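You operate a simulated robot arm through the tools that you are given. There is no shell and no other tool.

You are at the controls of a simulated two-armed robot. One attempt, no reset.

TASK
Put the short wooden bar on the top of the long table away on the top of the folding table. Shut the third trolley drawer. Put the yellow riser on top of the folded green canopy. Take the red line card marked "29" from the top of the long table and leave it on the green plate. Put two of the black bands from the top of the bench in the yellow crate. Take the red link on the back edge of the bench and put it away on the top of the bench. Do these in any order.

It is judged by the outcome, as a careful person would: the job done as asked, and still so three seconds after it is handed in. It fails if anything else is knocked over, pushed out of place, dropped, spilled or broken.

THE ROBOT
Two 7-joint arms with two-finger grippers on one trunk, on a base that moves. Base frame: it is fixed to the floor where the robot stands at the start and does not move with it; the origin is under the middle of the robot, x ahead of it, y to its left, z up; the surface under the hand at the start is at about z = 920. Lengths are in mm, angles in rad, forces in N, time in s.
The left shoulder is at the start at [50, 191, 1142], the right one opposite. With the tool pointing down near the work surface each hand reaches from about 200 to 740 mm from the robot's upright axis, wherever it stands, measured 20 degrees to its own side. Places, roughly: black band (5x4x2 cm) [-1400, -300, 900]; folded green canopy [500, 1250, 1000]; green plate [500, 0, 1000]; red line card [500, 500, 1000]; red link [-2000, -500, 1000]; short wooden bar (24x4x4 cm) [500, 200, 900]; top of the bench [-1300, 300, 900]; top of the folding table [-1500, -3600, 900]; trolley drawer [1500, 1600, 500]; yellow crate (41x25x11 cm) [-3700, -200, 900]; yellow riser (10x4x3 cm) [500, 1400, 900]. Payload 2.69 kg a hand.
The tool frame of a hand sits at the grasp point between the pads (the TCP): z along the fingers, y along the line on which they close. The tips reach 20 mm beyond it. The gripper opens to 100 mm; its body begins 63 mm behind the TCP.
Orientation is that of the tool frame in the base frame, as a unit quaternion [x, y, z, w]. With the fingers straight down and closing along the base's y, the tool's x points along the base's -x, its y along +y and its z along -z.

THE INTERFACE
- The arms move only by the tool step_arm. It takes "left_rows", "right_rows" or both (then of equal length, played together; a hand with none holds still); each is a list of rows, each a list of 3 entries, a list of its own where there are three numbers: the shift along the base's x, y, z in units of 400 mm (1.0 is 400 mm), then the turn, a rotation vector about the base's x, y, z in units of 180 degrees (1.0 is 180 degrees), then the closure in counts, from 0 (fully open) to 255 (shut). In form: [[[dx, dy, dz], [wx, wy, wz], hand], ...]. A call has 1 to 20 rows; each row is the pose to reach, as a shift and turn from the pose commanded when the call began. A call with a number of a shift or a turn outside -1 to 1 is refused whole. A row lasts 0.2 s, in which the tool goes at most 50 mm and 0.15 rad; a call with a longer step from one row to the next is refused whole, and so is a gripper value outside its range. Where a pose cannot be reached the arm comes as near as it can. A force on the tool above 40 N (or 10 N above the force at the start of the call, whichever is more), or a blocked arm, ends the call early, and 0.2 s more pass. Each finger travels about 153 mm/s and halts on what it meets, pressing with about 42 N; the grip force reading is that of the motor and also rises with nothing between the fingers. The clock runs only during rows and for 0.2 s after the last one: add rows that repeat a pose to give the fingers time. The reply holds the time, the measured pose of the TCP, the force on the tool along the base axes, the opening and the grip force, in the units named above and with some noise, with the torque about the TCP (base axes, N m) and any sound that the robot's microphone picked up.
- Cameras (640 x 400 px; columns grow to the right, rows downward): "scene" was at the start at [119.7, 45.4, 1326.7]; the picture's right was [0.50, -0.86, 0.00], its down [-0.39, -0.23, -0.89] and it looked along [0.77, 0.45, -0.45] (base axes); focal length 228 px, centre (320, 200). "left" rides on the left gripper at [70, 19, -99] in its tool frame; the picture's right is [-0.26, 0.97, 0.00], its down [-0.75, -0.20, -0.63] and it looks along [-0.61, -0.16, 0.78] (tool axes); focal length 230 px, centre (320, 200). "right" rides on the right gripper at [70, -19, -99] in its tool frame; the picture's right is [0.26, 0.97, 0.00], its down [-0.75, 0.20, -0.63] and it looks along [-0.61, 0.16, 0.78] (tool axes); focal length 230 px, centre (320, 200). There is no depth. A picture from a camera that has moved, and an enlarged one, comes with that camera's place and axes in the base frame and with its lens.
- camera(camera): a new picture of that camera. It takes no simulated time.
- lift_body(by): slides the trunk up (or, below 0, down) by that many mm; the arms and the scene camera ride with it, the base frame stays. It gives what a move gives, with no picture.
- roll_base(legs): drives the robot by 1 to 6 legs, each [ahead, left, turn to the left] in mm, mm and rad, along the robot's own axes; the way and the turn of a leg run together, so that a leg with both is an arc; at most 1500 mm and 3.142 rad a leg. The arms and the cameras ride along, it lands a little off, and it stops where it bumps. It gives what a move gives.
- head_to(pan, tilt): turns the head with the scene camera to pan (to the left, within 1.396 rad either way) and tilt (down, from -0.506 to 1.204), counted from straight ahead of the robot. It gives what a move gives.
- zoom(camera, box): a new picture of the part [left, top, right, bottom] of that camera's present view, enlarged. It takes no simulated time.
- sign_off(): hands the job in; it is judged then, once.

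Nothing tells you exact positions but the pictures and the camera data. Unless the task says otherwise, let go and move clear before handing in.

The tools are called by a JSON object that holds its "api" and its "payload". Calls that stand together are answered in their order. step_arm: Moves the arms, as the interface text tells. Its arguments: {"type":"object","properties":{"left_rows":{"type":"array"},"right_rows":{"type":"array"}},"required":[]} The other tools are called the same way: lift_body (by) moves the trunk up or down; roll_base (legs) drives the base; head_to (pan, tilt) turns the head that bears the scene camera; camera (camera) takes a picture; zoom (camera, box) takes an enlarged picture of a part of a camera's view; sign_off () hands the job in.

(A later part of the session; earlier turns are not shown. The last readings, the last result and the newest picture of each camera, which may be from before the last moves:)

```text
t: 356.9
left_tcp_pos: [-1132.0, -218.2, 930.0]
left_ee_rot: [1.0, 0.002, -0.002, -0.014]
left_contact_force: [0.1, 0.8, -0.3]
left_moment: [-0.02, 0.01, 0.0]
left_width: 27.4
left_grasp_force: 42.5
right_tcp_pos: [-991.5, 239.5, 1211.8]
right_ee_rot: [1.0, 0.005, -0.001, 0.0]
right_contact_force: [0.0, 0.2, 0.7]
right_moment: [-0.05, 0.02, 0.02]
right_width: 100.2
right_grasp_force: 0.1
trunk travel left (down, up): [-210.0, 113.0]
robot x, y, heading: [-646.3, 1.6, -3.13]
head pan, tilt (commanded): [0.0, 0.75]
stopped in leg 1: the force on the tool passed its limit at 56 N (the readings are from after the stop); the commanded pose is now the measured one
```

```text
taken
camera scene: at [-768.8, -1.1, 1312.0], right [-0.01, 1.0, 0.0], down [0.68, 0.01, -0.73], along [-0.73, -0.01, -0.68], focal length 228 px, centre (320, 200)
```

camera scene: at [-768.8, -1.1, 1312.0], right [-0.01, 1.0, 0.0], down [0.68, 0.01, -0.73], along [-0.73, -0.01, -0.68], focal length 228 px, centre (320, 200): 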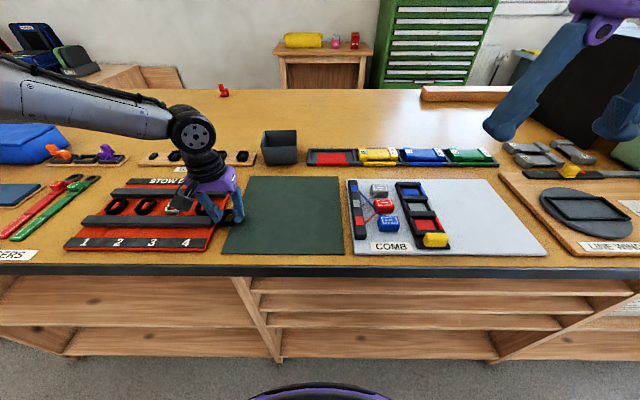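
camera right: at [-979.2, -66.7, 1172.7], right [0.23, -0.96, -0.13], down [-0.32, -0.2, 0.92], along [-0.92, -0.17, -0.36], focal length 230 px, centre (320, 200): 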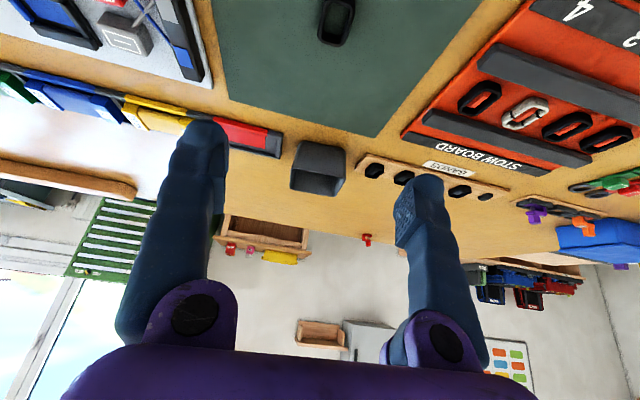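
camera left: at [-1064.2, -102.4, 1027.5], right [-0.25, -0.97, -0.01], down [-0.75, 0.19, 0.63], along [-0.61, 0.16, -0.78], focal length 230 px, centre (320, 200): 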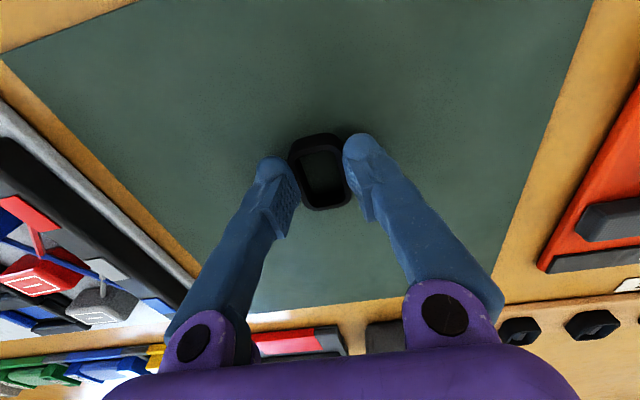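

That was my error: the lift was refused, yet the queued base move still ran with the hand down, and it stopped against the stow board's edge. I'll inspect for any displacement before doing anything else.

{"api": "zoom", "payload": {"camera": "scene", "box": [50, 130, 360, 270]}}

{"api": "camera", "payload": {"camera": "left"}}

```text
2.06 times, centred on (205, 200) of scene
camera zoom: at [-768.8, -1.1, 1312.0], right [-0.01, 1.0, 0.0], down [0.68, 0.01, -0.73], along [-0.73, -0.01, -0.68], focal length 470 px, centre (557, 200)
```

zoom: 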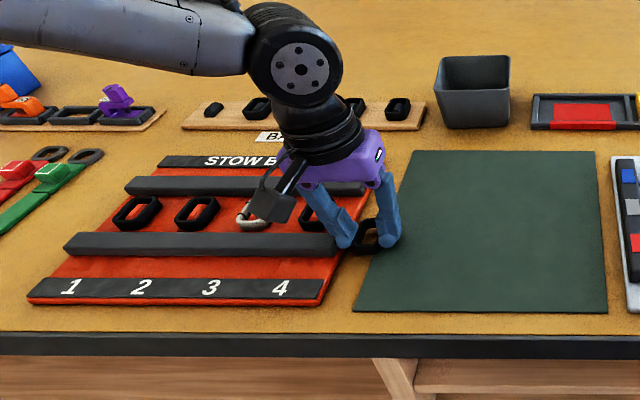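

```text
taken
camera left: at [-1062.3, -239.8, 1028.1], right [-0.26, -0.97, -0.03], down [-0.75, 0.18, 0.64], along [-0.61, 0.18, -0.77], focal length 230 px, centre (320, 200)
```

left: 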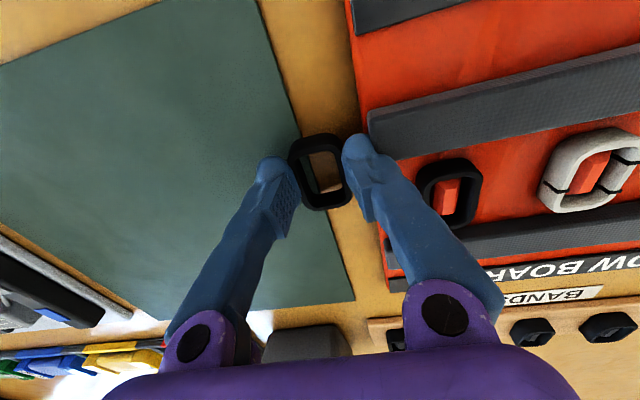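

The stow board and mat show no measurable shift, and the band is still gripped. I'll ease the hand away from the board, lift, and only then move on — one step at a time.

{"api": "step_arm", "payload": {"left_rows": [[[0, 0.02, 0.0], [0, 0, 0], 255], [[0, 0.02, 0.06], [0, 0, 0], 255], [[0, 0.02, 0.16], [0, 0, 0], 255], [[0.02, 0.01, 0.26], [0, 0, 0], 255], [[0.06, -0.02, 0.36], [0, 0, 0], 255], [[0.12, -0.06, 0.44], [0, 0, 0], 255], [[0.2, -0.1, 0.5], [0, 0, 0], 255], [[0.28, -0.14, 0.54], [0, 0, 0], 255], [[0.34, -0.18, 0.58], [0, 0, 0], 255], [[0.36, -0.22, 0.6], [0, 0, 0], 255], [[0.36, -0.22, 0.6], [0, 0, 0], 255]]}}

{"api": "camera", "payload": {"camera": "scene"}}

{"api": "camera", "payload": {"camera": "left"}}

```text
t: 359.3
left_tcp_pos: [-986.2, -306.9, 1170.8]
left_ee_rot: [1.0, 0.001, -0.001, -0.014]
left_contact_force: [0.4, -0.1, -0.3]
left_moment: [0.0, 0.0, 0.02]
left_width: 27.5
left_grasp_force: 42.3
right_tcp_pos: [-992.2, 240.4, 1210.6]
right_ee_rot: [1.0, 0.005, -0.002, 0.0]
right_contact_force: [-0.3, -0.3, -0.3]
right_moment: [0.01, 0.02, 0.02]
right_width: 99.9
right_grasp_force: 0.0
trunk travel left (down, up): [-210.0, 113.0]
robot x, y, heading: [-649.6, 0.4, -3.135]
head pan, tilt (commanded): [0.0, 0.75]
```

```text
taken
camera scene: at [-768.9, -1.1, 1311.9], right [-0.01, 1.0, 0.0], down [0.68, 0.01, -0.73], along [-0.73, -0.01, -0.68], focal length 228 px, centre (320, 200)
```

scene: 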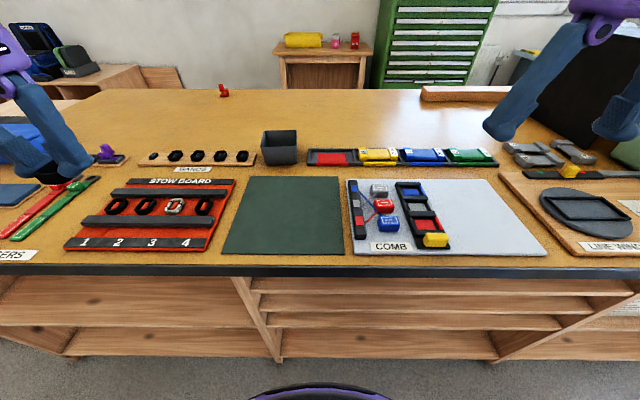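

```text
taken
camera left: at [-918.1, -328.9, 1269.3], right [-0.26, -0.97, -0.03], down [-0.75, 0.18, 0.64], along [-0.61, 0.18, -0.77], focal length 230 px, centre (320, 200)
```

left: 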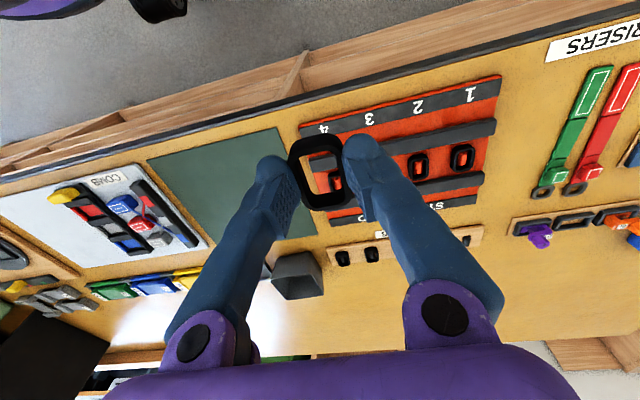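

{"api": "roll_base", "payload": {"legs": [[0, 660, 0]]}}

{"api": "camera", "payload": {"camera": "scene"}}

```text
t: 365.5
left_tcp_pos: [-981.7, -964.8, 1171.3]
left_ee_rot: [1.0, 0.001, -0.001, -0.015]
left_contact_force: [-0.5, 1.1, -0.5]
left_moment: [-0.04, -0.01, 0.0]
left_width: 27.5
left_grasp_force: 41.6
right_tcp_pos: [-987.2, -419.3, 1211.9]
right_ee_rot: [1.0, 0.004, -0.001, 0.0]
right_contact_force: [-0.3, 0.2, 0.6]
right_moment: [0.01, 0.01, -0.02]
right_width: 99.9
right_grasp_force: 0.1
trunk travel left (down, up): [-210.0, 113.0]
robot x, y, heading: [-646.8, -658.3, -3.134]
head pan, tilt (commanded): [0.0, 0.75]
```

```text
taken
camera scene: at [-764.2, -660.4, 1311.9], right [-0.01, 1.0, 0.0], down [0.68, 0.0, -0.73], along [-0.73, 0.0, -0.68], focal length 228 px, centre (320, 200)
```

scene: 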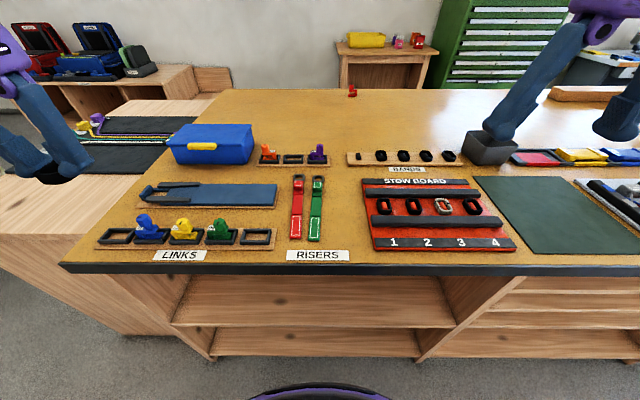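

The board is where it was. Now extending the right hand, tilted, to hover over band 2.

{"api": "step_arm", "payload": {"right_rows": [[[-0.08, -0.01, -0.02], [0, 0.015, 0], 0], [[-0.16, -0.02, -0.04], [0, 0.03, 0], 0], [[-0.25, -0.035, -0.08], [0, 0.045, 0], 0], [[-0.34, -0.05, -0.12], [0, 0.06, 0], 0], [[-0.43, -0.065, -0.16], [0, 0.078, 0], 0], [[-0.52, -0.08, -0.21], [0, 0.095, 0], 0], [[-0.61, -0.095, -0.26], [0, 0.112, 0], 0], [[-0.7, -0.11, -0.32], [0, 0.13, 0], 60], [[-0.79, -0.12, -0.38], [0, 0.15, 0], 117], [[-0.87, -0.13, -0.46], [0, 0.1706, 0], 117], [[-0.9125, -0.13, -0.56], [0, 0.1706, 0], 117], [[-0.9125, -0.13, -0.56], [0, 0.1706, 0], 117]]}}

{"api": "camera", "payload": {"camera": "right"}}

{"api": "zoom", "payload": {"camera": "scene", "box": [320, 70, 480, 180]}}

```text
t: 368.1
left_tcp_pos: [-982.7, -965.8, 1170.9]
left_ee_rot: [1.0, 0.001, -0.001, -0.014]
left_contact_force: [-0.2, -0.7, -0.5]
left_moment: [-0.04, -0.03, -0.01]
left_width: 27.8
left_grasp_force: 41.9
right_tcp_pos: [-1351.5, -473.4, 985.2]
right_ee_rot: [0.964, 0.004, -0.265, -0.001]
right_contact_force: [0.3, -0.1, 0.4]
right_moment: [0.0, 0.0, 0.04]
right_width: 54.0
right_grasp_force: 0.0
trunk travel left (down, up): [-210.0, 113.0]
robot x, y, heading: [-640.0, -659.2, -3.133]
head pan, tilt (commanded): [0.0, 0.75]
```

```text
taken
camera right: at [-1240.8, -455.0, 1036.4], right [0.23, -0.96, -0.14], down [-0.32, -0.21, 0.92], along [-0.92, -0.17, -0.36], focal length 230 px, centre (320, 200)
```

right: 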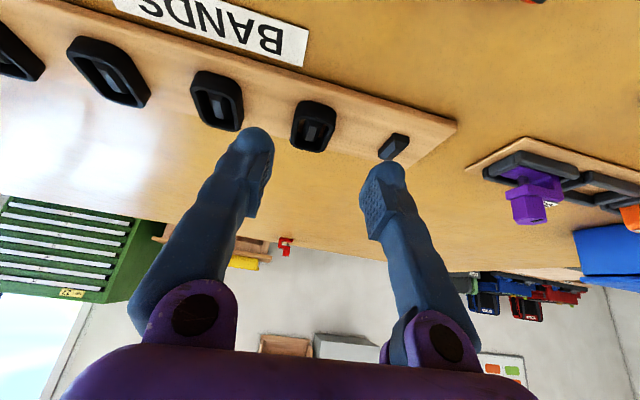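

```text
3.64 times, centred on (400, 125) of scene
camera zoom: at [-763.9, -660.3, 1312.0], right [-0.01, 1.0, 0.0], down [0.68, 0.0, -0.73], along [-0.73, 0.0, -0.68], focal length 827 px, centre (29, 473)
```

zoom: 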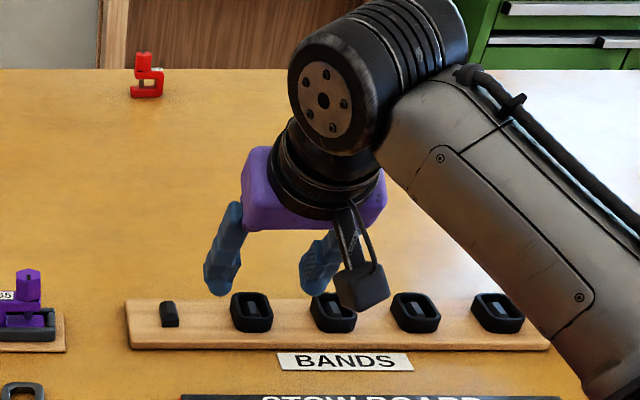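

{"api": "step_arm", "payload": {"right_rows": [[[-0.02, 0.0085, -0.035], [0, 0, 0], 117], [[-0.046, 0.0085, -0.082], [0, 0, 0], 125], [[-0.046, 0.0085, -0.082], [0, 0, 0], 135]]}}

{"api": "camera", "payload": {"camera": "right"}}

{"api": "zoom", "payload": {"camera": "scene", "box": [360, 110, 440, 165]}}

```text
t: 368.9
left_tcp_pos: [-982.9, -965.8, 1172.1]
left_ee_rot: [1.0, 0.001, -0.002, -0.015]
left_contact_force: [0.1, -0.3, 0.4]
left_moment: [0.02, 0.01, 0.02]
left_width: 27.6
left_grasp_force: 42.1
right_tcp_pos: [-1369.4, -470.4, 953.4]
right_ee_rot: [0.964, 0.005, -0.265, 0.0]
right_contact_force: [-0.1, 0.3, 0.0]
right_moment: [-0.01, -0.02, 0.01]
right_width: 47.0
right_grasp_force: 0.0
trunk travel left (down, up): [-210.0, 113.0]
robot x, y, heading: [-640.6, -659.1, -3.133]
head pan, tilt (commanded): [0.0, 0.75]
```

```text
taken
camera right: at [-1260.1, -450.0, 1003.4], right [0.23, -0.96, -0.14], down [-0.32, -0.21, 0.92], along [-0.92, -0.17, -0.36], focal length 230 px, centre (320, 200)
```

right: 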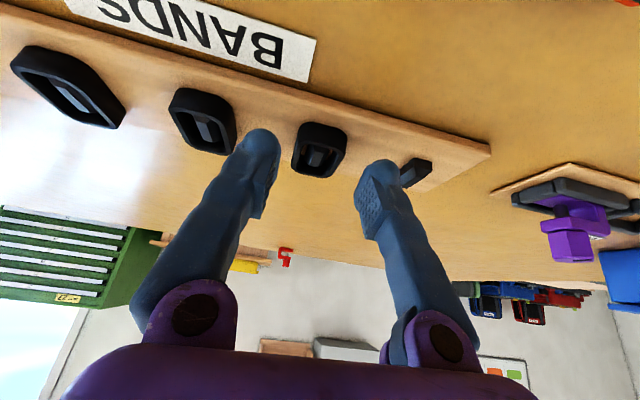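

```text
7.27 times, centred on (400, 138) of scene
camera zoom: at [-764.0, -660.2, 1312.0], right [-0.01, 1.0, 0.0], down [0.68, 0.0, -0.73], along [-0.73, 0.0, -0.68], focal length 1655 px, centre (-262, 654)
```

zoom: 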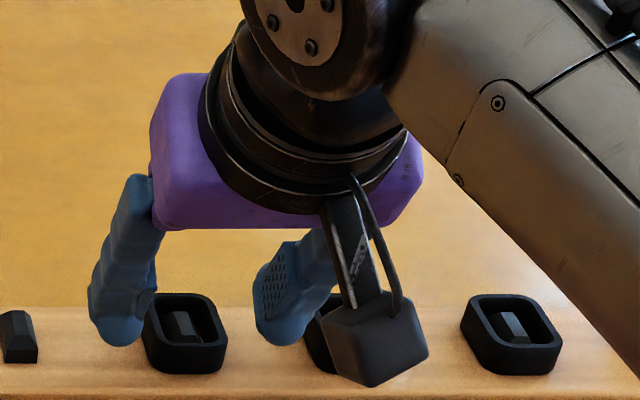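

{"api": "step_arm", "payload": {"right_rows": [[[-0.009, 0, -0.017], [0, 0, 0], 135], [[-0.018, 0, -0.034], [0, 0, 0], 135], [[-0.0275, 0, -0.0525], [0, 0, 0], 135], [[-0.0275, 0, -0.0525], [0, 0, 0], 135]]}}

{"api": "camera", "payload": {"camera": "right"}}

{"api": "zoom", "payload": {"camera": "scene", "box": [360, 110, 440, 165]}}

```text
t: 369.9
left_tcp_pos: [-982.3, -966.2, 1171.2]
left_ee_rot: [1.0, 0.001, -0.002, -0.014]
left_contact_force: [-1.0, -0.3, -0.2]
left_moment: [0.02, -0.03, 0.0]
left_width: 27.4
left_grasp_force: 42.3
right_tcp_pos: [-1382.0, -467.5, 934.5]
right_ee_rot: [0.964, 0.004, -0.265, -0.001]
right_contact_force: [0.0, 0.4, 0.5]
right_moment: [-0.01, 0.01, -0.02]
right_width: 47.1
right_grasp_force: 0.1
trunk travel left (down, up): [-210.0, 113.0]
robot x, y, heading: [-641.4, -661.2, -3.138]
head pan, tilt (commanded): [0.0, 0.75]
```

```text
taken
camera right: at [-1271.2, -448.9, 983.9], right [0.23, -0.96, -0.14], down [-0.32, -0.21, 0.92], along [-0.92, -0.17, -0.36], focal length 230 px, centre (320, 200)
```

right: 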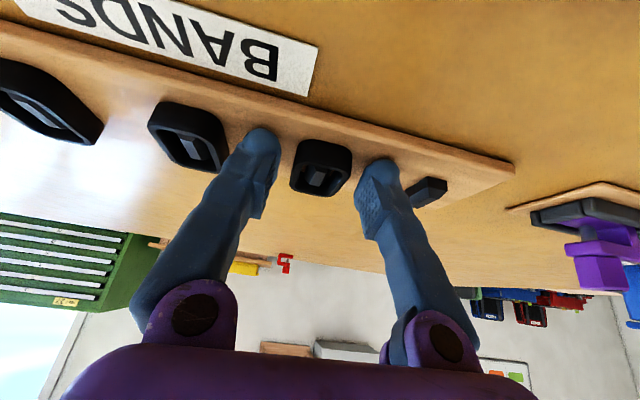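

```text
7.27 times, centred on (400, 138) of scene
camera zoom: at [-764.1, -660.3, 1312.0], right [-0.01, 1.0, 0.0], down [0.68, 0.0, -0.73], along [-0.73, 0.0, -0.68], focal length 1655 px, centre (-262, 654)
```

zoom: 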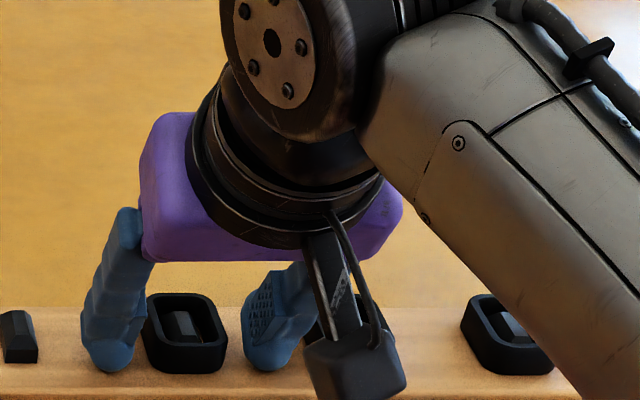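

Fingers straddle band 2 cleanly. Closing, then lifting.

{"api": "step_arm", "payload": {"right_rows": [[[0, 0, 0], [0, 0, 0], 170], [[0, 0, 0], [0, 0, 0], 255], [[0, 0, 0], [0, 0, 0], 255], [[0, 0, 0], [0, 0, 0], 255], [[0, 0, 0.02], [0, 0, 0], 255], [[0, 0, 0.05], [0, 0, 0], 255], [[0, 0, 0.1], [0, 0, 0], 255], [[0, 0, 0.18], [0, 0, 0], 255], [[0, 0, 0.28], [0, 0, 0], 255], [[0, 0, 0.36], [0, 0, 0], 255], [[0, 0, 0.36], [0, 0, 0], 255]]}}

{"api": "camera", "payload": {"camera": "right"}}

{"api": "zoom", "payload": {"camera": "scene", "box": [320, 70, 480, 180]}}

```text
t: 372.3
left_tcp_pos: [-981.6, -964.6, 1171.5]
left_ee_rot: [1.0, 0.001, -0.001, -0.014]
left_contact_force: [0.1, -0.2, 0.1]
left_moment: [0.0, -0.02, -0.01]
left_width: 27.4
left_grasp_force: 41.5
right_tcp_pos: [-1380.7, -467.5, 1077.8]
right_ee_rot: [0.964, 0.004, -0.266, 0.0]
right_contact_force: [0.6, -0.3, -0.8]
right_moment: [-0.01, -0.02, 0.04]
right_width: 27.9
right_grasp_force: 42.4
trunk travel left (down, up): [-210.0, 113.0]
robot x, y, heading: [-639.8, -658.4, -3.139]
head pan, tilt (commanded): [0.0, 0.75]
```

```text
taken
camera right: at [-1269.9, -447.5, 1128.2], right [0.23, -0.96, -0.14], down [-0.32, -0.21, 0.92], along [-0.92, -0.17, -0.36], focal length 230 px, centre (320, 200)
```

right: 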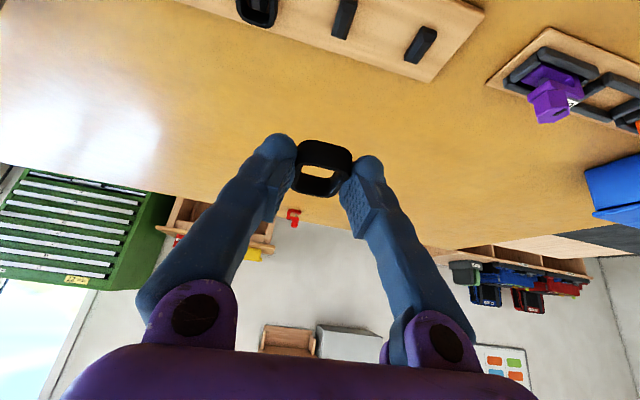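

```text
3.64 times, centred on (400, 125) of scene
camera zoom: at [-764.4, -660.2, 1311.9], right [-0.01, 1.0, 0.0], down [0.68, 0.0, -0.73], along [-0.73, 0.0, -0.68], focal length 827 px, centre (29, 473)
```

zoom: 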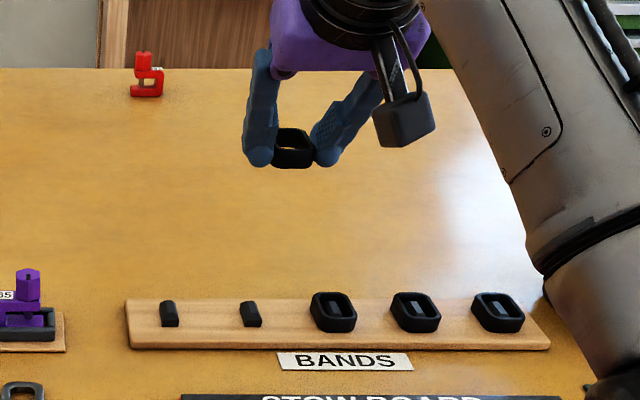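

Both bands are in hand. Tucking the right arm, then backing off and surveying the route behind the bench to the yellow crate.

{"api": "step_arm", "payload": {"right_rows": [[[0.08, 0, 0.03], [0, -0.01, 0], 255], [[0.18, 0, 0.06], [0, -0.03, 0], 255], [[0.28, 0, 0.1], [0, -0.05, 0], 255], [[0.38, 0, 0.14], [0, -0.07, 0], 255], [[0.48, 0, 0.18], [0, -0.09, 0], 255], [[0.58, 0, 0.22], [0, -0.11, 0], 255], [[0.68, 0.02, 0.26], [0, -0.13, 0], 255], [[0.78, 0.05, 0.3], [0, -0.15, 0], 255], [[0.86, 0.08, 0.32], [0, -0.17, 0], 255], [[0.94, 0.1, 0.34], [0, -0.17, 0], 255], [[0.97, 0.1, 0.34], [0, -0.17, 0], 255]]}}

{"api": "camera", "payload": {"camera": "right"}}

```text
t: 374.7
left_tcp_pos: [-982.5, -966.6, 1170.1]
left_ee_rot: [1.0, 0.002, -0.001, -0.014]
left_contact_force: [-0.2, -0.5, 0.5]
left_moment: [0.01, 0.0, 0.0]
left_width: 27.6
left_grasp_force: 41.5
right_tcp_pos: [-991.9, -427.6, 1212.7]
right_ee_rot: [1.0, 0.004, -0.002, 0.0]
right_contact_force: [-0.3, -0.2, -0.5]
right_moment: [0.02, -0.02, -0.04]
right_width: 28.1
right_grasp_force: 42.2
trunk travel left (down, up): [-210.0, 113.0]
robot x, y, heading: [-644.5, -659.1, -3.134]
head pan, tilt (commanded): [0.0, 0.75]
```

```text
taken
camera right: at [-922.7, -408.6, 1312.9], right [0.27, -0.96, 0.0], down [-0.75, -0.21, 0.63], along [-0.61, -0.17, -0.78], focal length 230 px, centre (320, 200)
```

right: 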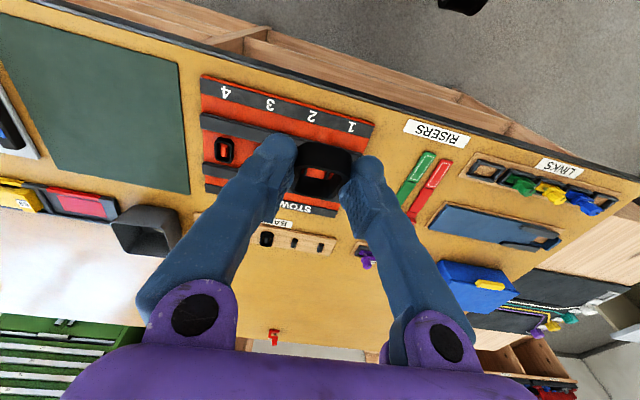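

{"api": "roll_base", "payload": {"legs": [[-220, 0, 0], [0, 1450, 0]]}}

{"api": "head_to", "payload": {"pan": 0.0, "tilt": 0.4}}

{"api": "camera", "payload": {"camera": "scene"}}

```text
t: 389.3
left_tcp_pos: [-738.1, -2473.6, 1171.1]
left_ee_rot: [1.0, 0.01, -0.002, -0.014]
left_contact_force: [0.0, 0.5, 0.2]
left_moment: [-0.01, 0.0, -0.03]
left_width: 27.6
left_grasp_force: 41.6
right_tcp_pos: [-759.5, -1936.1, 1212.8]
right_ee_rot: [1.0, 0.013, -0.002, 0.0]
right_contact_force: [0.4, -0.3, -0.7]
right_moment: [0.01, -0.02, 0.01]
right_width: 27.6
right_grasp_force: 42.3
trunk travel left (down, up): [-210.0, 113.0]
robot x, y, heading: [-404.0, -2158.2, -3.114]
head pan, tilt (commanded): [0.0, 0.75]
```

```text
t: 390.1
left_tcp_pos: [-737.7, -2474.7, 1172.1]
left_ee_rot: [1.0, 0.01, -0.002, -0.015]
left_contact_force: [0.0, -0.3, 0.2]
left_moment: [0.02, -0.01, 0.01]
left_width: 27.6
left_grasp_force: 41.6
right_tcp_pos: [-759.4, -1936.5, 1213.5]
right_ee_rot: [1.0, 0.014, -0.001, 0.0]
right_contact_force: [0.2, -0.4, -0.5]
right_moment: [0.03, 0.02, 0.01]
right_width: 27.9
right_grasp_force: 41.9
trunk travel left (down, up): [-210.0, 113.0]
robot x, y, heading: [-400.5, -2160.2, -3.117]
head pan, tilt (commanded): [0.0, 0.4]
```

```text
taken
camera scene: at [-535.8, -2164.9, 1343.0], right [-0.03, 1.0, 0.0], down [0.39, 0.01, -0.92], along [-0.92, -0.02, -0.39], focal length 228 px, centre (320, 200)
```

scene: 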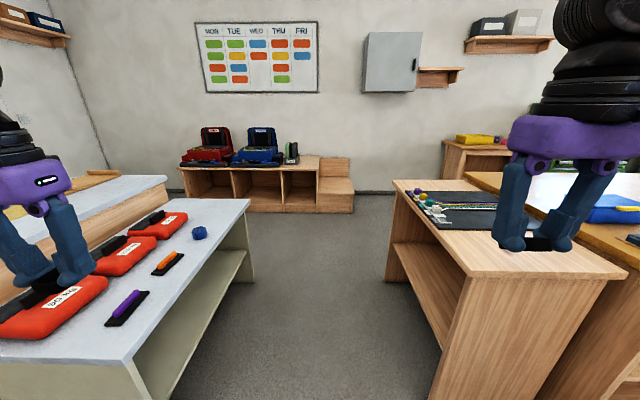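

The lane between the pale table and the bench end is about 1.3 m wide and leads to the space behind the bench. Driving through it.

{"api": "roll_base", "payload": {"legs": [[1200, 80, -0.025], [1000, 0, 0]]}}

{"api": "head_to", "payload": {"pan": -1.0, "tilt": 0.45}}

{"api": "camera", "payload": {"camera": "scene"}}

```text
t: 401.1
left_tcp_pos: [-2962.0, -2537.5, 1171.7]
left_ee_rot: [1.0, -0.008, -0.001, -0.014]
left_contact_force: [-0.9, 0.3, 0.0]
left_moment: [-0.01, -0.03, 0.0]
left_width: 27.5
left_grasp_force: 42.0
right_tcp_pos: [-2964.1, -1999.2, 1213.6]
right_ee_rot: [1.0, -0.005, -0.001, 0.0]
right_contact_force: [-0.1, -0.1, 0.0]
right_moment: [-0.01, -0.03, -0.02]
right_width: 27.7
right_grasp_force: 42.4
trunk travel left (down, up): [-210.0, 113.0]
robot x, y, heading: [-2613.4, -2235.5, 3.129]
head pan, tilt (commanded): [0.0, 0.4]
```

```text
t: 402.4
left_tcp_pos: [-2962.0, -2536.1, 1172.1]
left_ee_rot: [1.0, -0.008, -0.002, -0.014]
left_contact_force: [0.2, -0.3, -0.1]
left_moment: [0.02, 0.0, 0.01]
left_width: 27.7
left_grasp_force: 42.0
right_tcp_pos: [-2962.3, -1998.4, 1213.3]
right_ee_rot: [1.0, -0.005, -0.002, 0.0]
right_contact_force: [0.2, 0.2, -1.0]
right_moment: [-0.01, 0.0, 0.01]
right_width: 27.9
right_grasp_force: 42.2
trunk travel left (down, up): [-210.0, 113.0]
robot x, y, heading: [-2614.2, -2236.0, 3.13]
head pan, tilt (commanded): [-1.0, 0.45]
```

```text
taken
camera scene: at [-2704.5, -2158.4, 1338.4], right [0.85, 0.53, 0.0], down [0.23, -0.37, -0.9], along [-0.48, 0.76, -0.44], focal length 228 px, centre (320, 200)
```

scene: 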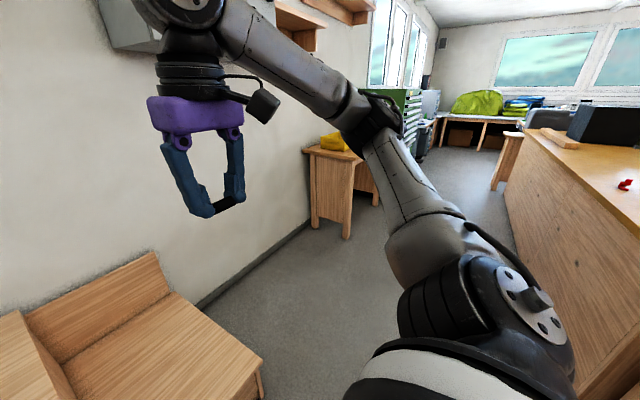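

{"api": "roll_base", "payload": {"legs": [[0, -1500, 0.0], [0, -480, 0.01]]}}

{"api": "head_to", "payload": {"pan": 0.0, "tilt": 0.5}}

{"api": "camera", "payload": {"camera": "scene"}}

```text
t: 419.9
left_tcp_pos: [-2955.4, -573.3, 1170.9]
left_ee_rot: [1.0, 0.007, -0.002, -0.014]
left_contact_force: [0.0, 0.1, 0.2]
left_moment: [-0.02, -0.03, 0.0]
left_width: 27.7
left_grasp_force: 42.2
right_tcp_pos: [-2971.4, -33.5, 1212.3]
right_ee_rot: [1.0, 0.009, -0.001, 0.001]
right_contact_force: [-1.0, 1.1, -0.1]
right_moment: [0.03, -0.01, 0.01]
right_width: 27.9
right_grasp_force: 41.8
trunk travel left (down, up): [-210.0, 113.0]
robot x, y, heading: [-2617.4, -265.8, -3.128]
head pan, tilt (commanded): [-1.0, 0.45]
```

```text
t: 421.2
left_tcp_pos: [-2955.4, -571.7, 1171.3]
left_ee_rot: [1.0, 0.006, -0.002, -0.014]
left_contact_force: [-1.1, 0.7, 0.5]
left_moment: [0.01, 0.03, 0.0]
left_width: 27.5
left_grasp_force: 42.2
right_tcp_pos: [-2970.4, -34.6, 1213.7]
right_ee_rot: [1.0, 0.01, -0.002, 0.0]
right_contact_force: [-0.5, 0.5, -0.5]
right_moment: [0.01, 0.03, -0.02]
right_width: 28.0
right_grasp_force: 41.6
trunk travel left (down, up): [-210.0, 113.0]
robot x, y, heading: [-2617.3, -260.5, -3.13]
head pan, tilt (commanded): [0.0, 0.499]
```

```text
taken
camera scene: at [-2748.7, -264.5, 1333.9], right [-0.02, 1.0, 0.0], down [0.48, 0.01, -0.88], along [-0.88, -0.01, -0.48], focal length 228 px, centre (320, 200)
```

scene: 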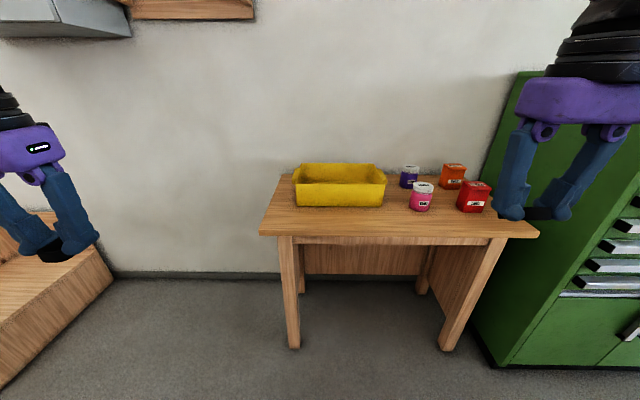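

The yellow crate stands on a wooden table (top ≈ z 810), roughly x -3640…-3885, y -378…+18. I'll move up to the table edge.

{"api": "roll_base", "payload": {"legs": [[420, 0, -0.012]]}}

{"api": "head_to", "payload": {"pan": 0.0, "tilt": 0.7}}

{"api": "camera", "payload": {"camera": "scene"}}

{"api": "camera", "payload": {"camera": "right"}}

```text
t: 423.8
left_tcp_pos: [-3383.4, -574.9, 1170.9]
left_ee_rot: [1.0, 0.001, -0.001, -0.014]
left_contact_force: [0.0, 0.7, 0.3]
left_moment: [0.02, 0.0, -0.03]
left_width: 27.9
left_grasp_force: 42.1
right_tcp_pos: [-3395.0, -35.1, 1213.3]
right_ee_rot: [1.0, 0.004, -0.001, 0.0]
right_contact_force: [-0.1, -0.4, -0.2]
right_moment: [0.01, -0.02, 0.0]
right_width: 27.8
right_grasp_force: 42.2
trunk travel left (down, up): [-210.0, 113.0]
robot x, y, heading: [-3044.7, -266.2, -3.133]
head pan, tilt (commanded): [0.0, 0.499]
```

```text
t: 424.5
left_tcp_pos: [-3385.1, -573.4, 1171.9]
left_ee_rot: [1.0, 0.0, -0.002, -0.015]
left_contact_force: [0.6, -0.1, -0.1]
left_moment: [0.03, 0.05, 0.01]
left_width: 27.7
left_grasp_force: 42.5
right_tcp_pos: [-3394.9, -34.6, 1212.7]
right_ee_rot: [1.0, 0.004, -0.002, 0.0]
right_contact_force: [0.2, 0.6, 0.0]
right_moment: [0.0, -0.02, -0.02]
right_width: 28.0
right_grasp_force: 42.4
trunk travel left (down, up): [-210.0, 113.0]
robot x, y, heading: [-3047.7, -267.0, -3.13]
head pan, tilt (commanded): [0.0, 0.7]
```

```text
taken
camera scene: at [-3168.2, -268.0, 1316.3], right [-0.01, 1.0, 0.0], down [0.64, 0.0, -0.77], along [-0.77, 0.0, -0.64], focal length 228 px, centre (320, 200)
```

scene: 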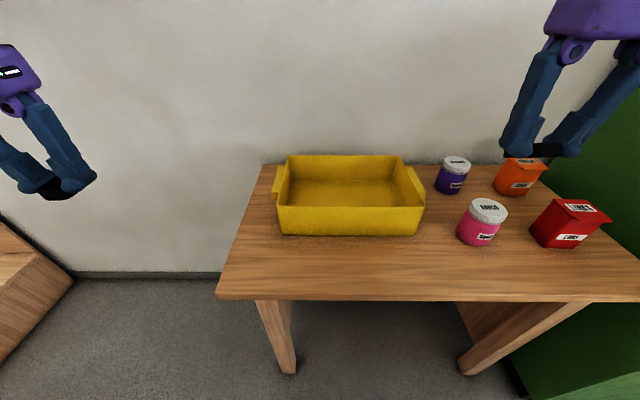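

```text
taken
camera right: at [-3324.8, -16.2, 1312.9], right [0.27, -0.96, 0.0], down [-0.75, -0.21, 0.63], along [-0.61, -0.17, -0.77], focal length 230 px, centre (320, 200)
```

right: 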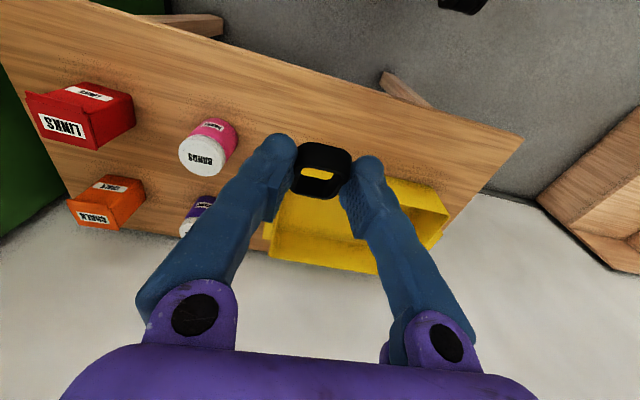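

Triangulated: table top ≈ z 845, crate rim ≈ z 955, interior about x -3590…-3805, y -355…-35. I'll bring the right hand over the crate with the same forward tilt it gripped the band at.

{"api": "step_arm", "payload": {"right_rows": [[[-0.08, -0.03, -0.03], [0, 0.02, 0], 255], [[-0.16, -0.06, -0.06], [0, 0.04, 0], 255], [[-0.24, -0.09, -0.1], [0, 0.06, 0], 255], [[-0.32, -0.12, -0.15], [0, 0.08, 0], 255], [[-0.4, -0.15, -0.2], [0, 0.1, 0], 255], [[-0.48, -0.17, -0.26], [0, 0.12, 0], 255], [[-0.56, -0.19, -0.32], [0, 0.14, 0], 255], [[-0.64, -0.21, -0.38], [0, 0.16, 0], 255], [[-0.725, -0.2125, -0.42], [0, 0.1706, 0], 255], [[-0.725, -0.2125, -0.4325], [0, 0.1706, 0], 255]]}}

{"api": "camera", "payload": {"camera": "scene"}}

{"api": "camera", "payload": {"camera": "right"}}

```text
t: 426.7
left_tcp_pos: [-3383.8, -572.9, 1171.2]
left_ee_rot: [1.0, 0.001, -0.002, -0.015]
left_contact_force: [-0.2, -0.2, -0.4]
left_moment: [0.0, -0.01, -0.03]
left_width: 27.9
left_grasp_force: 41.8
right_tcp_pos: [-3685.0, -121.6, 1041.9]
right_ee_rot: [0.964, 0.005, -0.266, -0.001]
right_contact_force: [-0.3, -0.6, -0.1]
right_moment: [0.0, -0.01, -0.01]
right_width: 28.0
right_grasp_force: 41.9
trunk travel left (down, up): [-210.0, 113.0]
robot x, y, heading: [-3044.4, -268.6, -3.135]
head pan, tilt (commanded): [0.0, 0.7]
```

```text
taken
camera scene: at [-3168.1, -267.9, 1316.2], right [-0.01, 1.0, 0.0], down [0.64, 0.0, -0.77], along [-0.77, 0.0, -0.64], focal length 228 px, centre (320, 200)
```

scene: 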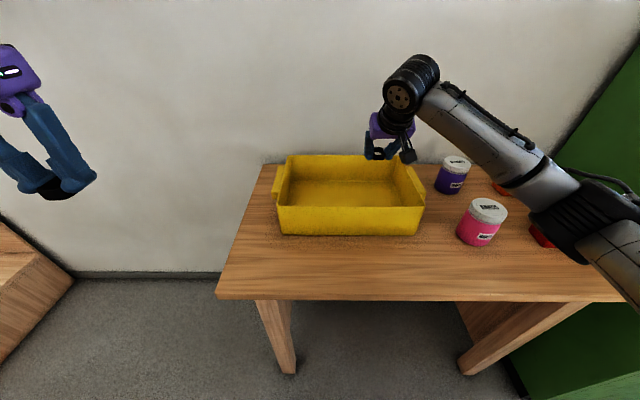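

```text
taken
camera right: at [-3573.8, -101.7, 1091.5], right [0.23, -0.96, -0.14], down [-0.32, -0.21, 0.93], along [-0.92, -0.17, -0.35], focal length 230 px, centre (320, 200)
```

right: 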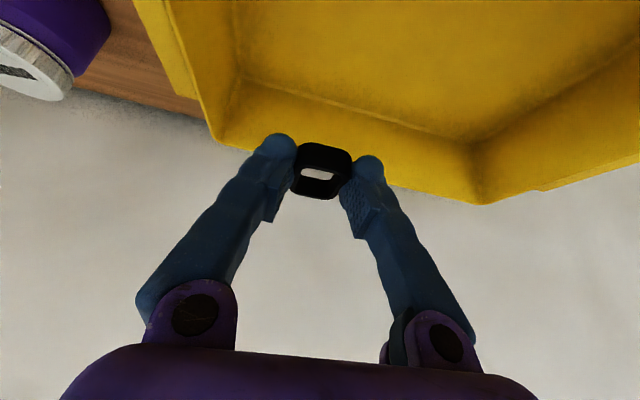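

{"api": "step_arm", "payload": {"right_rows": [[[-0.03, -0.02, -0.06], [0, 0, 0], 255], [[-0.04, -0.03, -0.13], [0, 0, 0], 255], [[-0.04, -0.03, -0.2], [0, 0, 0], 255], [[-0.04, -0.03, -0.24], [0, 0, 0], 255], [[-0.04, -0.03, -0.24], [0, 0, 0], 255]]}}

{"api": "camera", "payload": {"camera": "right"}}

{"api": "zoom", "payload": {"camera": "scene", "box": [260, 100, 480, 250]}}

```text
t: 427.9
left_tcp_pos: [-3384.1, -573.8, 1171.1]
left_ee_rot: [1.0, 0.0, -0.001, -0.015]
left_contact_force: [0.5, -0.9, -0.5]
left_moment: [0.0, 0.01, 0.0]
left_width: 27.4
left_grasp_force: 42.2
right_tcp_pos: [-3701.1, -131.2, 945.1]
right_ee_rot: [0.964, 0.004, -0.267, -0.002]
right_contact_force: [-0.3, 0.1, -0.4]
right_moment: [0.01, -0.03, -0.03]
right_width: 28.0
right_grasp_force: 42.5
trunk travel left (down, up): [-210.0, 113.0]
robot x, y, heading: [-3044.6, -266.8, -3.136]
head pan, tilt (commanded): [0.0, 0.7]
```

```text
taken
camera right: at [-3591.0, -111.8, 995.4], right [0.23, -0.96, -0.14], down [-0.32, -0.21, 0.92], along [-0.92, -0.17, -0.35], focal length 230 px, centre (320, 200)
```

right: 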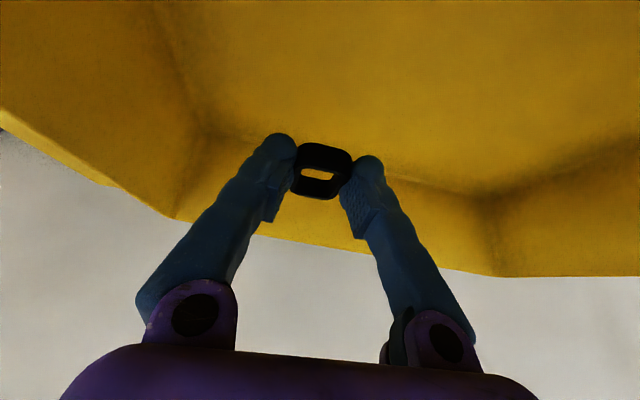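

```text
2.67 times, centred on (370, 175) of scene
camera zoom: at [-3168.3, -268.1, 1316.2], right [-0.01, 1.0, 0.0], down [0.64, 0.0, -0.76], along [-0.76, 0.0, -0.64], focal length 607 px, centre (187, 267)
```

zoom: 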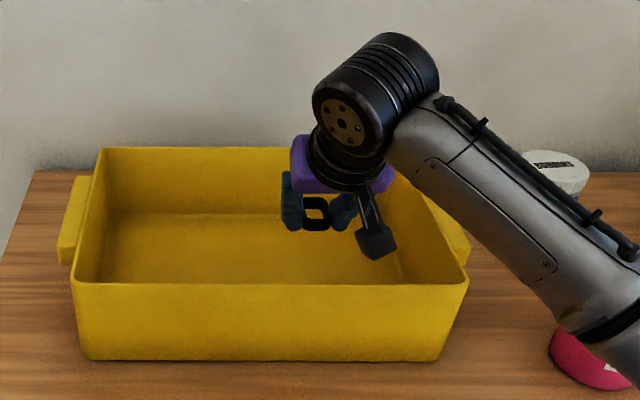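

{"api": "step_arm", "payload": {"right_rows": [[[-0.05, 0, 0], [0, 0, 0], 255], [[-0.1, 0, 0], [0, 0, 0], 255], [[-0.1, 0, -0.05], [0, 0, 0], 255], [[-0.1, 0, -0.1], [0, 0, 0], 255], [[-0.1, 0, -0.1], [0, 0, 0], 255]]}}

{"api": "zoom", "payload": {"camera": "scene", "box": [260, 100, 480, 250]}}

```text
t: 429.1
left_tcp_pos: [-3384.9, -572.3, 1171.0]
left_ee_rot: [1.0, 0.001, -0.002, -0.014]
left_contact_force: [0.7, 0.2, -0.5]
left_moment: [0.0, 0.0, 0.02]
left_width: 27.4
left_grasp_force: 41.8
right_tcp_pos: [-3741.0, -130.1, 903.5]
right_ee_rot: [0.964, 0.004, -0.266, -0.002]
right_contact_force: [0.2, 1.0, -0.5]
right_moment: [-0.02, 0.0, -0.03]
right_width: 27.6
right_grasp_force: 41.7
trunk travel left (down, up): [-210.0, 113.0]
robot x, y, heading: [-3039.7, -264.5, -3.141]
head pan, tilt (commanded): [0.0, 0.7]
```

```text
2.67 times, centred on (370, 175) of scene
camera zoom: at [-3168.2, -268.1, 1316.2], right [-0.01, 1.0, 0.0], down [0.64, 0.0, -0.77], along [-0.77, 0.0, -0.64], focal length 607 px, centre (187, 267)
```

zoom: 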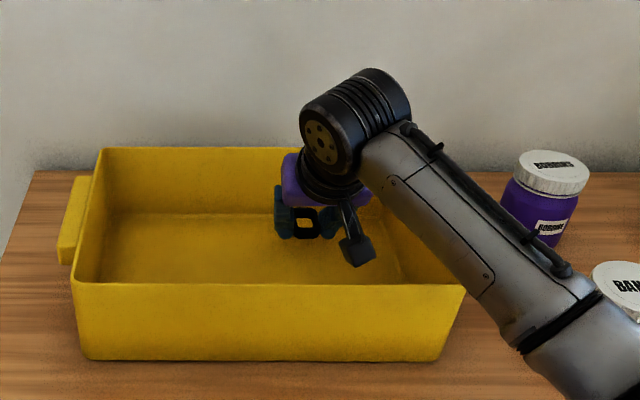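

Low inside the crate with no contact. Releasing band 2 here and lifting out.

{"api": "step_arm", "payload": {"right_rows": [[[0, 0, 0], [0, 0, 0], 200], [[0, 0, 0], [0, 0, 0], 150], [[0, 0, 0], [0, 0, 0], 120], [[0, 0, 0], [0, 0, 0], 120], [[0.0, 0, 0.06], [0, 0, 0], 120], [[0.02, 0, 0.14], [0, 0, 0], 120], [[0.06, 0.02, 0.24], [0, 0, 0], 120], [[0.12, 0.05, 0.34], [0, 0, 0], 120], [[0.2, 0.08, 0.42], [0, 0, 0], 60], [[0.2, 0.08, 0.42], [0, 0, 0], 0]]}}

{"api": "zoom", "payload": {"camera": "scene", "box": [260, 100, 480, 250]}}

{"api": "camera", "payload": {"camera": "right"}}

```text
t: 431.3
left_tcp_pos: [-3385.0, -574.1, 1170.5]
left_ee_rot: [1.0, 0.001, -0.001, -0.015]
left_contact_force: [0.3, -0.2, 0.3]
left_moment: [-0.03, 0.01, 0.01]
left_width: 27.4
left_grasp_force: 42.2
right_tcp_pos: [-3660.8, -98.8, 1072.8]
right_ee_rot: [0.964, 0.004, -0.266, -0.001]
right_contact_force: [-0.6, 0.4, 0.4]
right_moment: [0.01, 0.02, 0.0]
right_width: 100.0
right_grasp_force: 0.0
trunk travel left (down, up): [-210.0, 113.0]
robot x, y, heading: [-3045.3, -267.6, -3.136]
head pan, tilt (commanded): [0.0, 0.7]
```

```text
2.67 times, centred on (370, 175) of scene
camera zoom: at [-3168.6, -268.1, 1316.1], right [-0.01, 1.0, 0.0], down [0.64, 0.0, -0.76], along [-0.76, 0.0, -0.64], focal length 607 px, centre (187, 267)
```

zoom: 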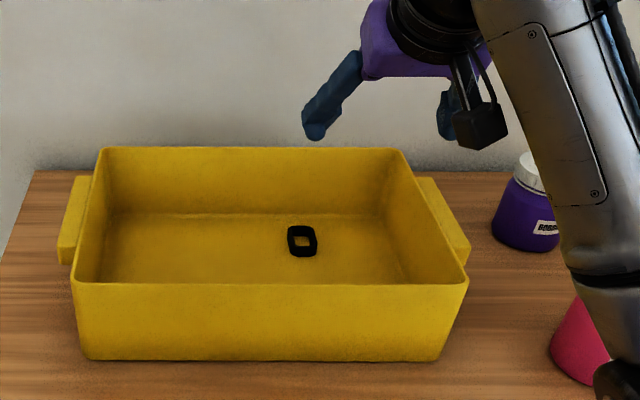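

```text
taken
camera right: at [-3550.1, -78.5, 1123.0], right [0.23, -0.96, -0.14], down [-0.32, -0.21, 0.92], along [-0.92, -0.17, -0.36], focal length 230 px, centre (320, 200)
```

right: 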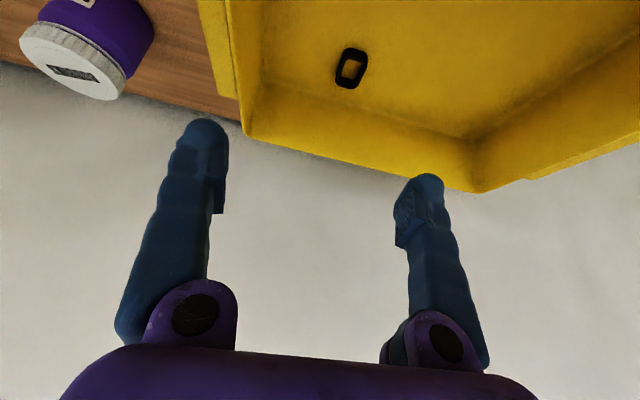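

{"api": "step_arm", "payload": {"right_rows": [[[0.08, 0.02, 0.05], [0, -0.02, 0], 0], [[0.17, 0.04, 0.1], [0, -0.045, 0], 0], [[0.26, 0.06, 0.15], [0, -0.07, 0], 0], [[0.35, 0.08, 0.2], [0, -0.095, 0], 0], [[0.44, 0.1, 0.25], [0, -0.12, 0], 0], [[0.53, 0.12, 0.3], [0, -0.145, 0], 0], [[0.62, 0.14, 0.34], [0, -0.1706, 0], 0], [[0.665, 0.16, 0.35], [0, -0.1706, 0], 0]]}}

{"api": "roll_base", "payload": {"legs": [[0, -190, 0]]}}

{"api": "camera", "payload": {"camera": "scene"}}

```text
t: 433.1
left_tcp_pos: [-3384.6, -573.1, 1171.2]
left_ee_rot: [1.0, 0.001, -0.001, -0.014]
left_contact_force: [-0.3, 0.0, -0.6]
left_moment: [0.0, 0.02, 0.01]
left_width: 27.7
left_grasp_force: 41.8
right_tcp_pos: [-3395.8, -35.8, 1213.4]
right_ee_rot: [1.0, 0.004, -0.001, 0.001]
right_contact_force: [-0.7, 0.7, 0.0]
right_moment: [-0.02, 0.0, 0.01]
right_width: 99.8
right_grasp_force: 0.1
trunk travel left (down, up): [-210.0, 113.0]
robot x, y, heading: [-3043.1, -263.2, -3.134]
head pan, tilt (commanded): [0.0, 0.7]
```

```text
t: 435.4
left_tcp_pos: [-3384.4, -387.3, 1171.8]
left_ee_rot: [1.0, 0.004, -0.002, -0.013]
left_contact_force: [-1.0, -0.9, -0.2]
left_moment: [0.02, 0.03, 0.0]
left_width: 27.6
left_grasp_force: 42.0
right_tcp_pos: [-3398.2, 149.8, 1213.1]
right_ee_rot: [1.0, 0.007, -0.002, 0.0]
right_contact_force: [-0.4, 0.7, 0.8]
right_moment: [0.0, 0.0, 0.01]
right_width: 100.0
right_grasp_force: 0.0
trunk travel left (down, up): [-210.0, 113.0]
robot x, y, heading: [-3048.2, -82.2, -3.133]
head pan, tilt (commanded): [0.0, 0.7]
```

```text
taken
camera scene: at [-3170.0, -80.5, 1316.2], right [-0.01, 1.0, 0.0], down [0.64, 0.01, -0.76], along [-0.76, -0.01, -0.64], focal length 228 px, centre (320, 200)
```

scene: 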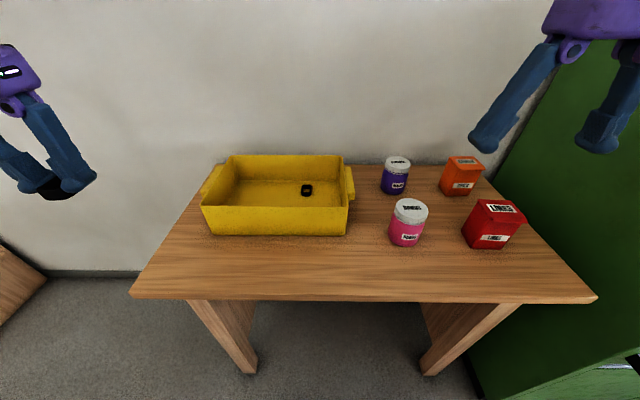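

{"api": "step_arm", "payload": {"left_rows": [[[-0.08, 0.03, -0.02], [0, 0.02, 0], 255], [[-0.16, 0.06, -0.04], [0, 0.04, 0], 255], [[-0.24, 0.09, -0.07], [0, 0.06, 0], 255], [[-0.32, 0.12, -0.1], [0, 0.08, 0], 255], [[-0.4, 0.15, -0.14], [0, 0.1, 0], 255], [[-0.48, 0.18, -0.18], [0, 0.12, 0], 255], [[-0.56, 0.21, -0.22], [0, 0.14, 0], 255], [[-0.64, 0.24, -0.27], [0, 0.16, 0], 255], [[-0.72, 0.26, -0.32], [0, 0.1706, 0], 255], [[-0.74, 0.2675, -0.33], [0, 0.1706, 0], 255], [[-0.74, 0.2675, -0.33], [0, 0.1706, 0], 255]]}}

{"api": "camera", "payload": {"camera": "scene"}}

{"api": "camera", "payload": {"camera": "left"}}

```text
t: 437.8
left_tcp_pos: [-3681.6, -280.7, 1036.9]
left_ee_rot: [0.964, 0.0, -0.267, -0.014]
left_contact_force: [0.1, 0.1, -0.3]
left_moment: [-0.01, 0.01, 0.01]
left_width: 27.5
left_grasp_force: 41.7
right_tcp_pos: [-3398.0, 150.4, 1214.4]
right_ee_rot: [1.0, 0.007, -0.002, -0.001]
right_contact_force: [-0.2, 0.4, 0.3]
right_moment: [-0.04, -0.01, 0.0]
right_width: 100.3
right_grasp_force: 0.0
trunk travel left (down, up): [-210.0, 113.0]
robot x, y, heading: [-3042.2, -81.5, -3.133]
head pan, tilt (commanded): [0.0, 0.7]
```

```text
taken
camera scene: at [-3170.1, -80.8, 1316.2], right [-0.01, 1.0, 0.0], down [0.64, 0.01, -0.76], along [-0.76, -0.01, -0.64], focal length 228 px, centre (320, 200)
```

scene: 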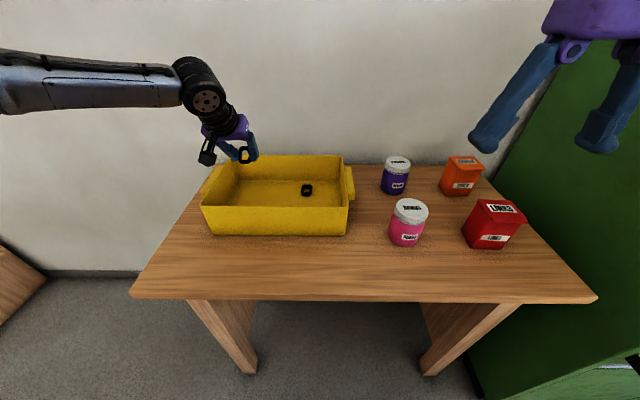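

```text
taken
camera left: at [-3572.3, -301.4, 1086.0], right [-0.23, -0.97, 0.11], down [-0.32, 0.18, 0.93], along [-0.92, 0.18, -0.35], focal length 230 px, centre (320, 200)
```

left: 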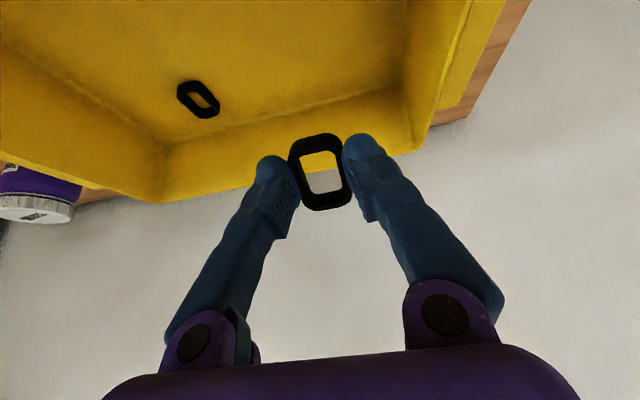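

{"api": "step_arm", "payload": {"left_rows": [[[-0.03, 0.04, -0.05], [0, 0, 0], 255], [[-0.05, 0.075, -0.12], [0, 0, 0], 255], [[-0.07, 0.075, -0.19], [0, 0, 0], 255], [[-0.09, 0.075, -0.23], [0, 0, 0], 255], [[-0.09, 0.075, -0.23], [0, 0, 0], 255]]}}

{"api": "zoom", "payload": {"camera": "scene", "box": [160, 80, 380, 250]}}

{"api": "camera", "payload": {"camera": "left"}}

```text
t: 439.0
left_tcp_pos: [-3675.6, -291.6, 970.7]
left_ee_rot: [0.964, 0.0, -0.266, -0.015]
left_contact_force: [-0.1, -0.4, 0.4]
left_moment: [0.0, 0.05, -0.01]
left_width: 27.4
left_grasp_force: 42.0
left hand out of reach, approached as far as the arm can: row 1, 2, 3, 4, 5
right_tcp_pos: [-3399.2, 148.4, 1212.8]
right_ee_rot: [1.0, 0.007, -0.002, 0.0]
right_contact_force: [0.1, 0.9, -0.6]
right_moment: [-0.04, -0.02, -0.02]
right_width: 100.0
right_grasp_force: 0.1
trunk travel left (down, up): [-210.0, 113.0]
robot x, y, heading: [-3045.6, -77.0, -3.129]
head pan, tilt (commanded): [0.0, 0.7]
```

```text
2.35 times, centred on (270, 165) of scene
camera zoom: at [-3170.0, -80.7, 1316.2], right [-0.01, 1.0, 0.0], down [0.64, 0.01, -0.76], along [-0.76, -0.01, -0.64], focal length 535 px, centre (438, 282)
```

zoom: 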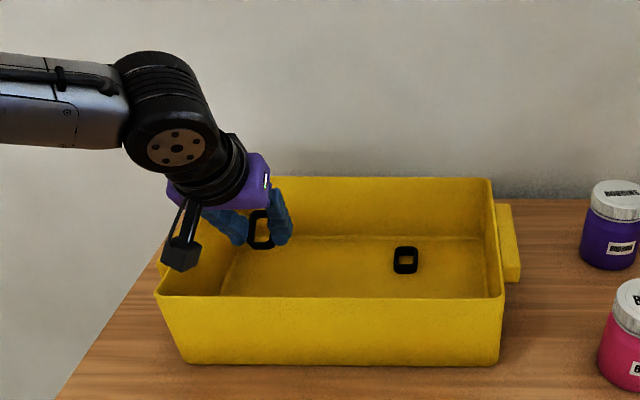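

```text
taken
camera left: at [-3566.8, -313.4, 1018.9], right [-0.23, -0.97, 0.11], down [-0.32, 0.18, 0.93], along [-0.92, 0.18, -0.35], focal length 230 px, centre (320, 200)
```

left: 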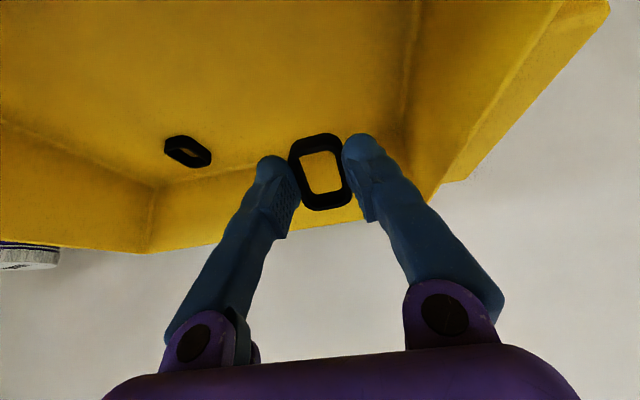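

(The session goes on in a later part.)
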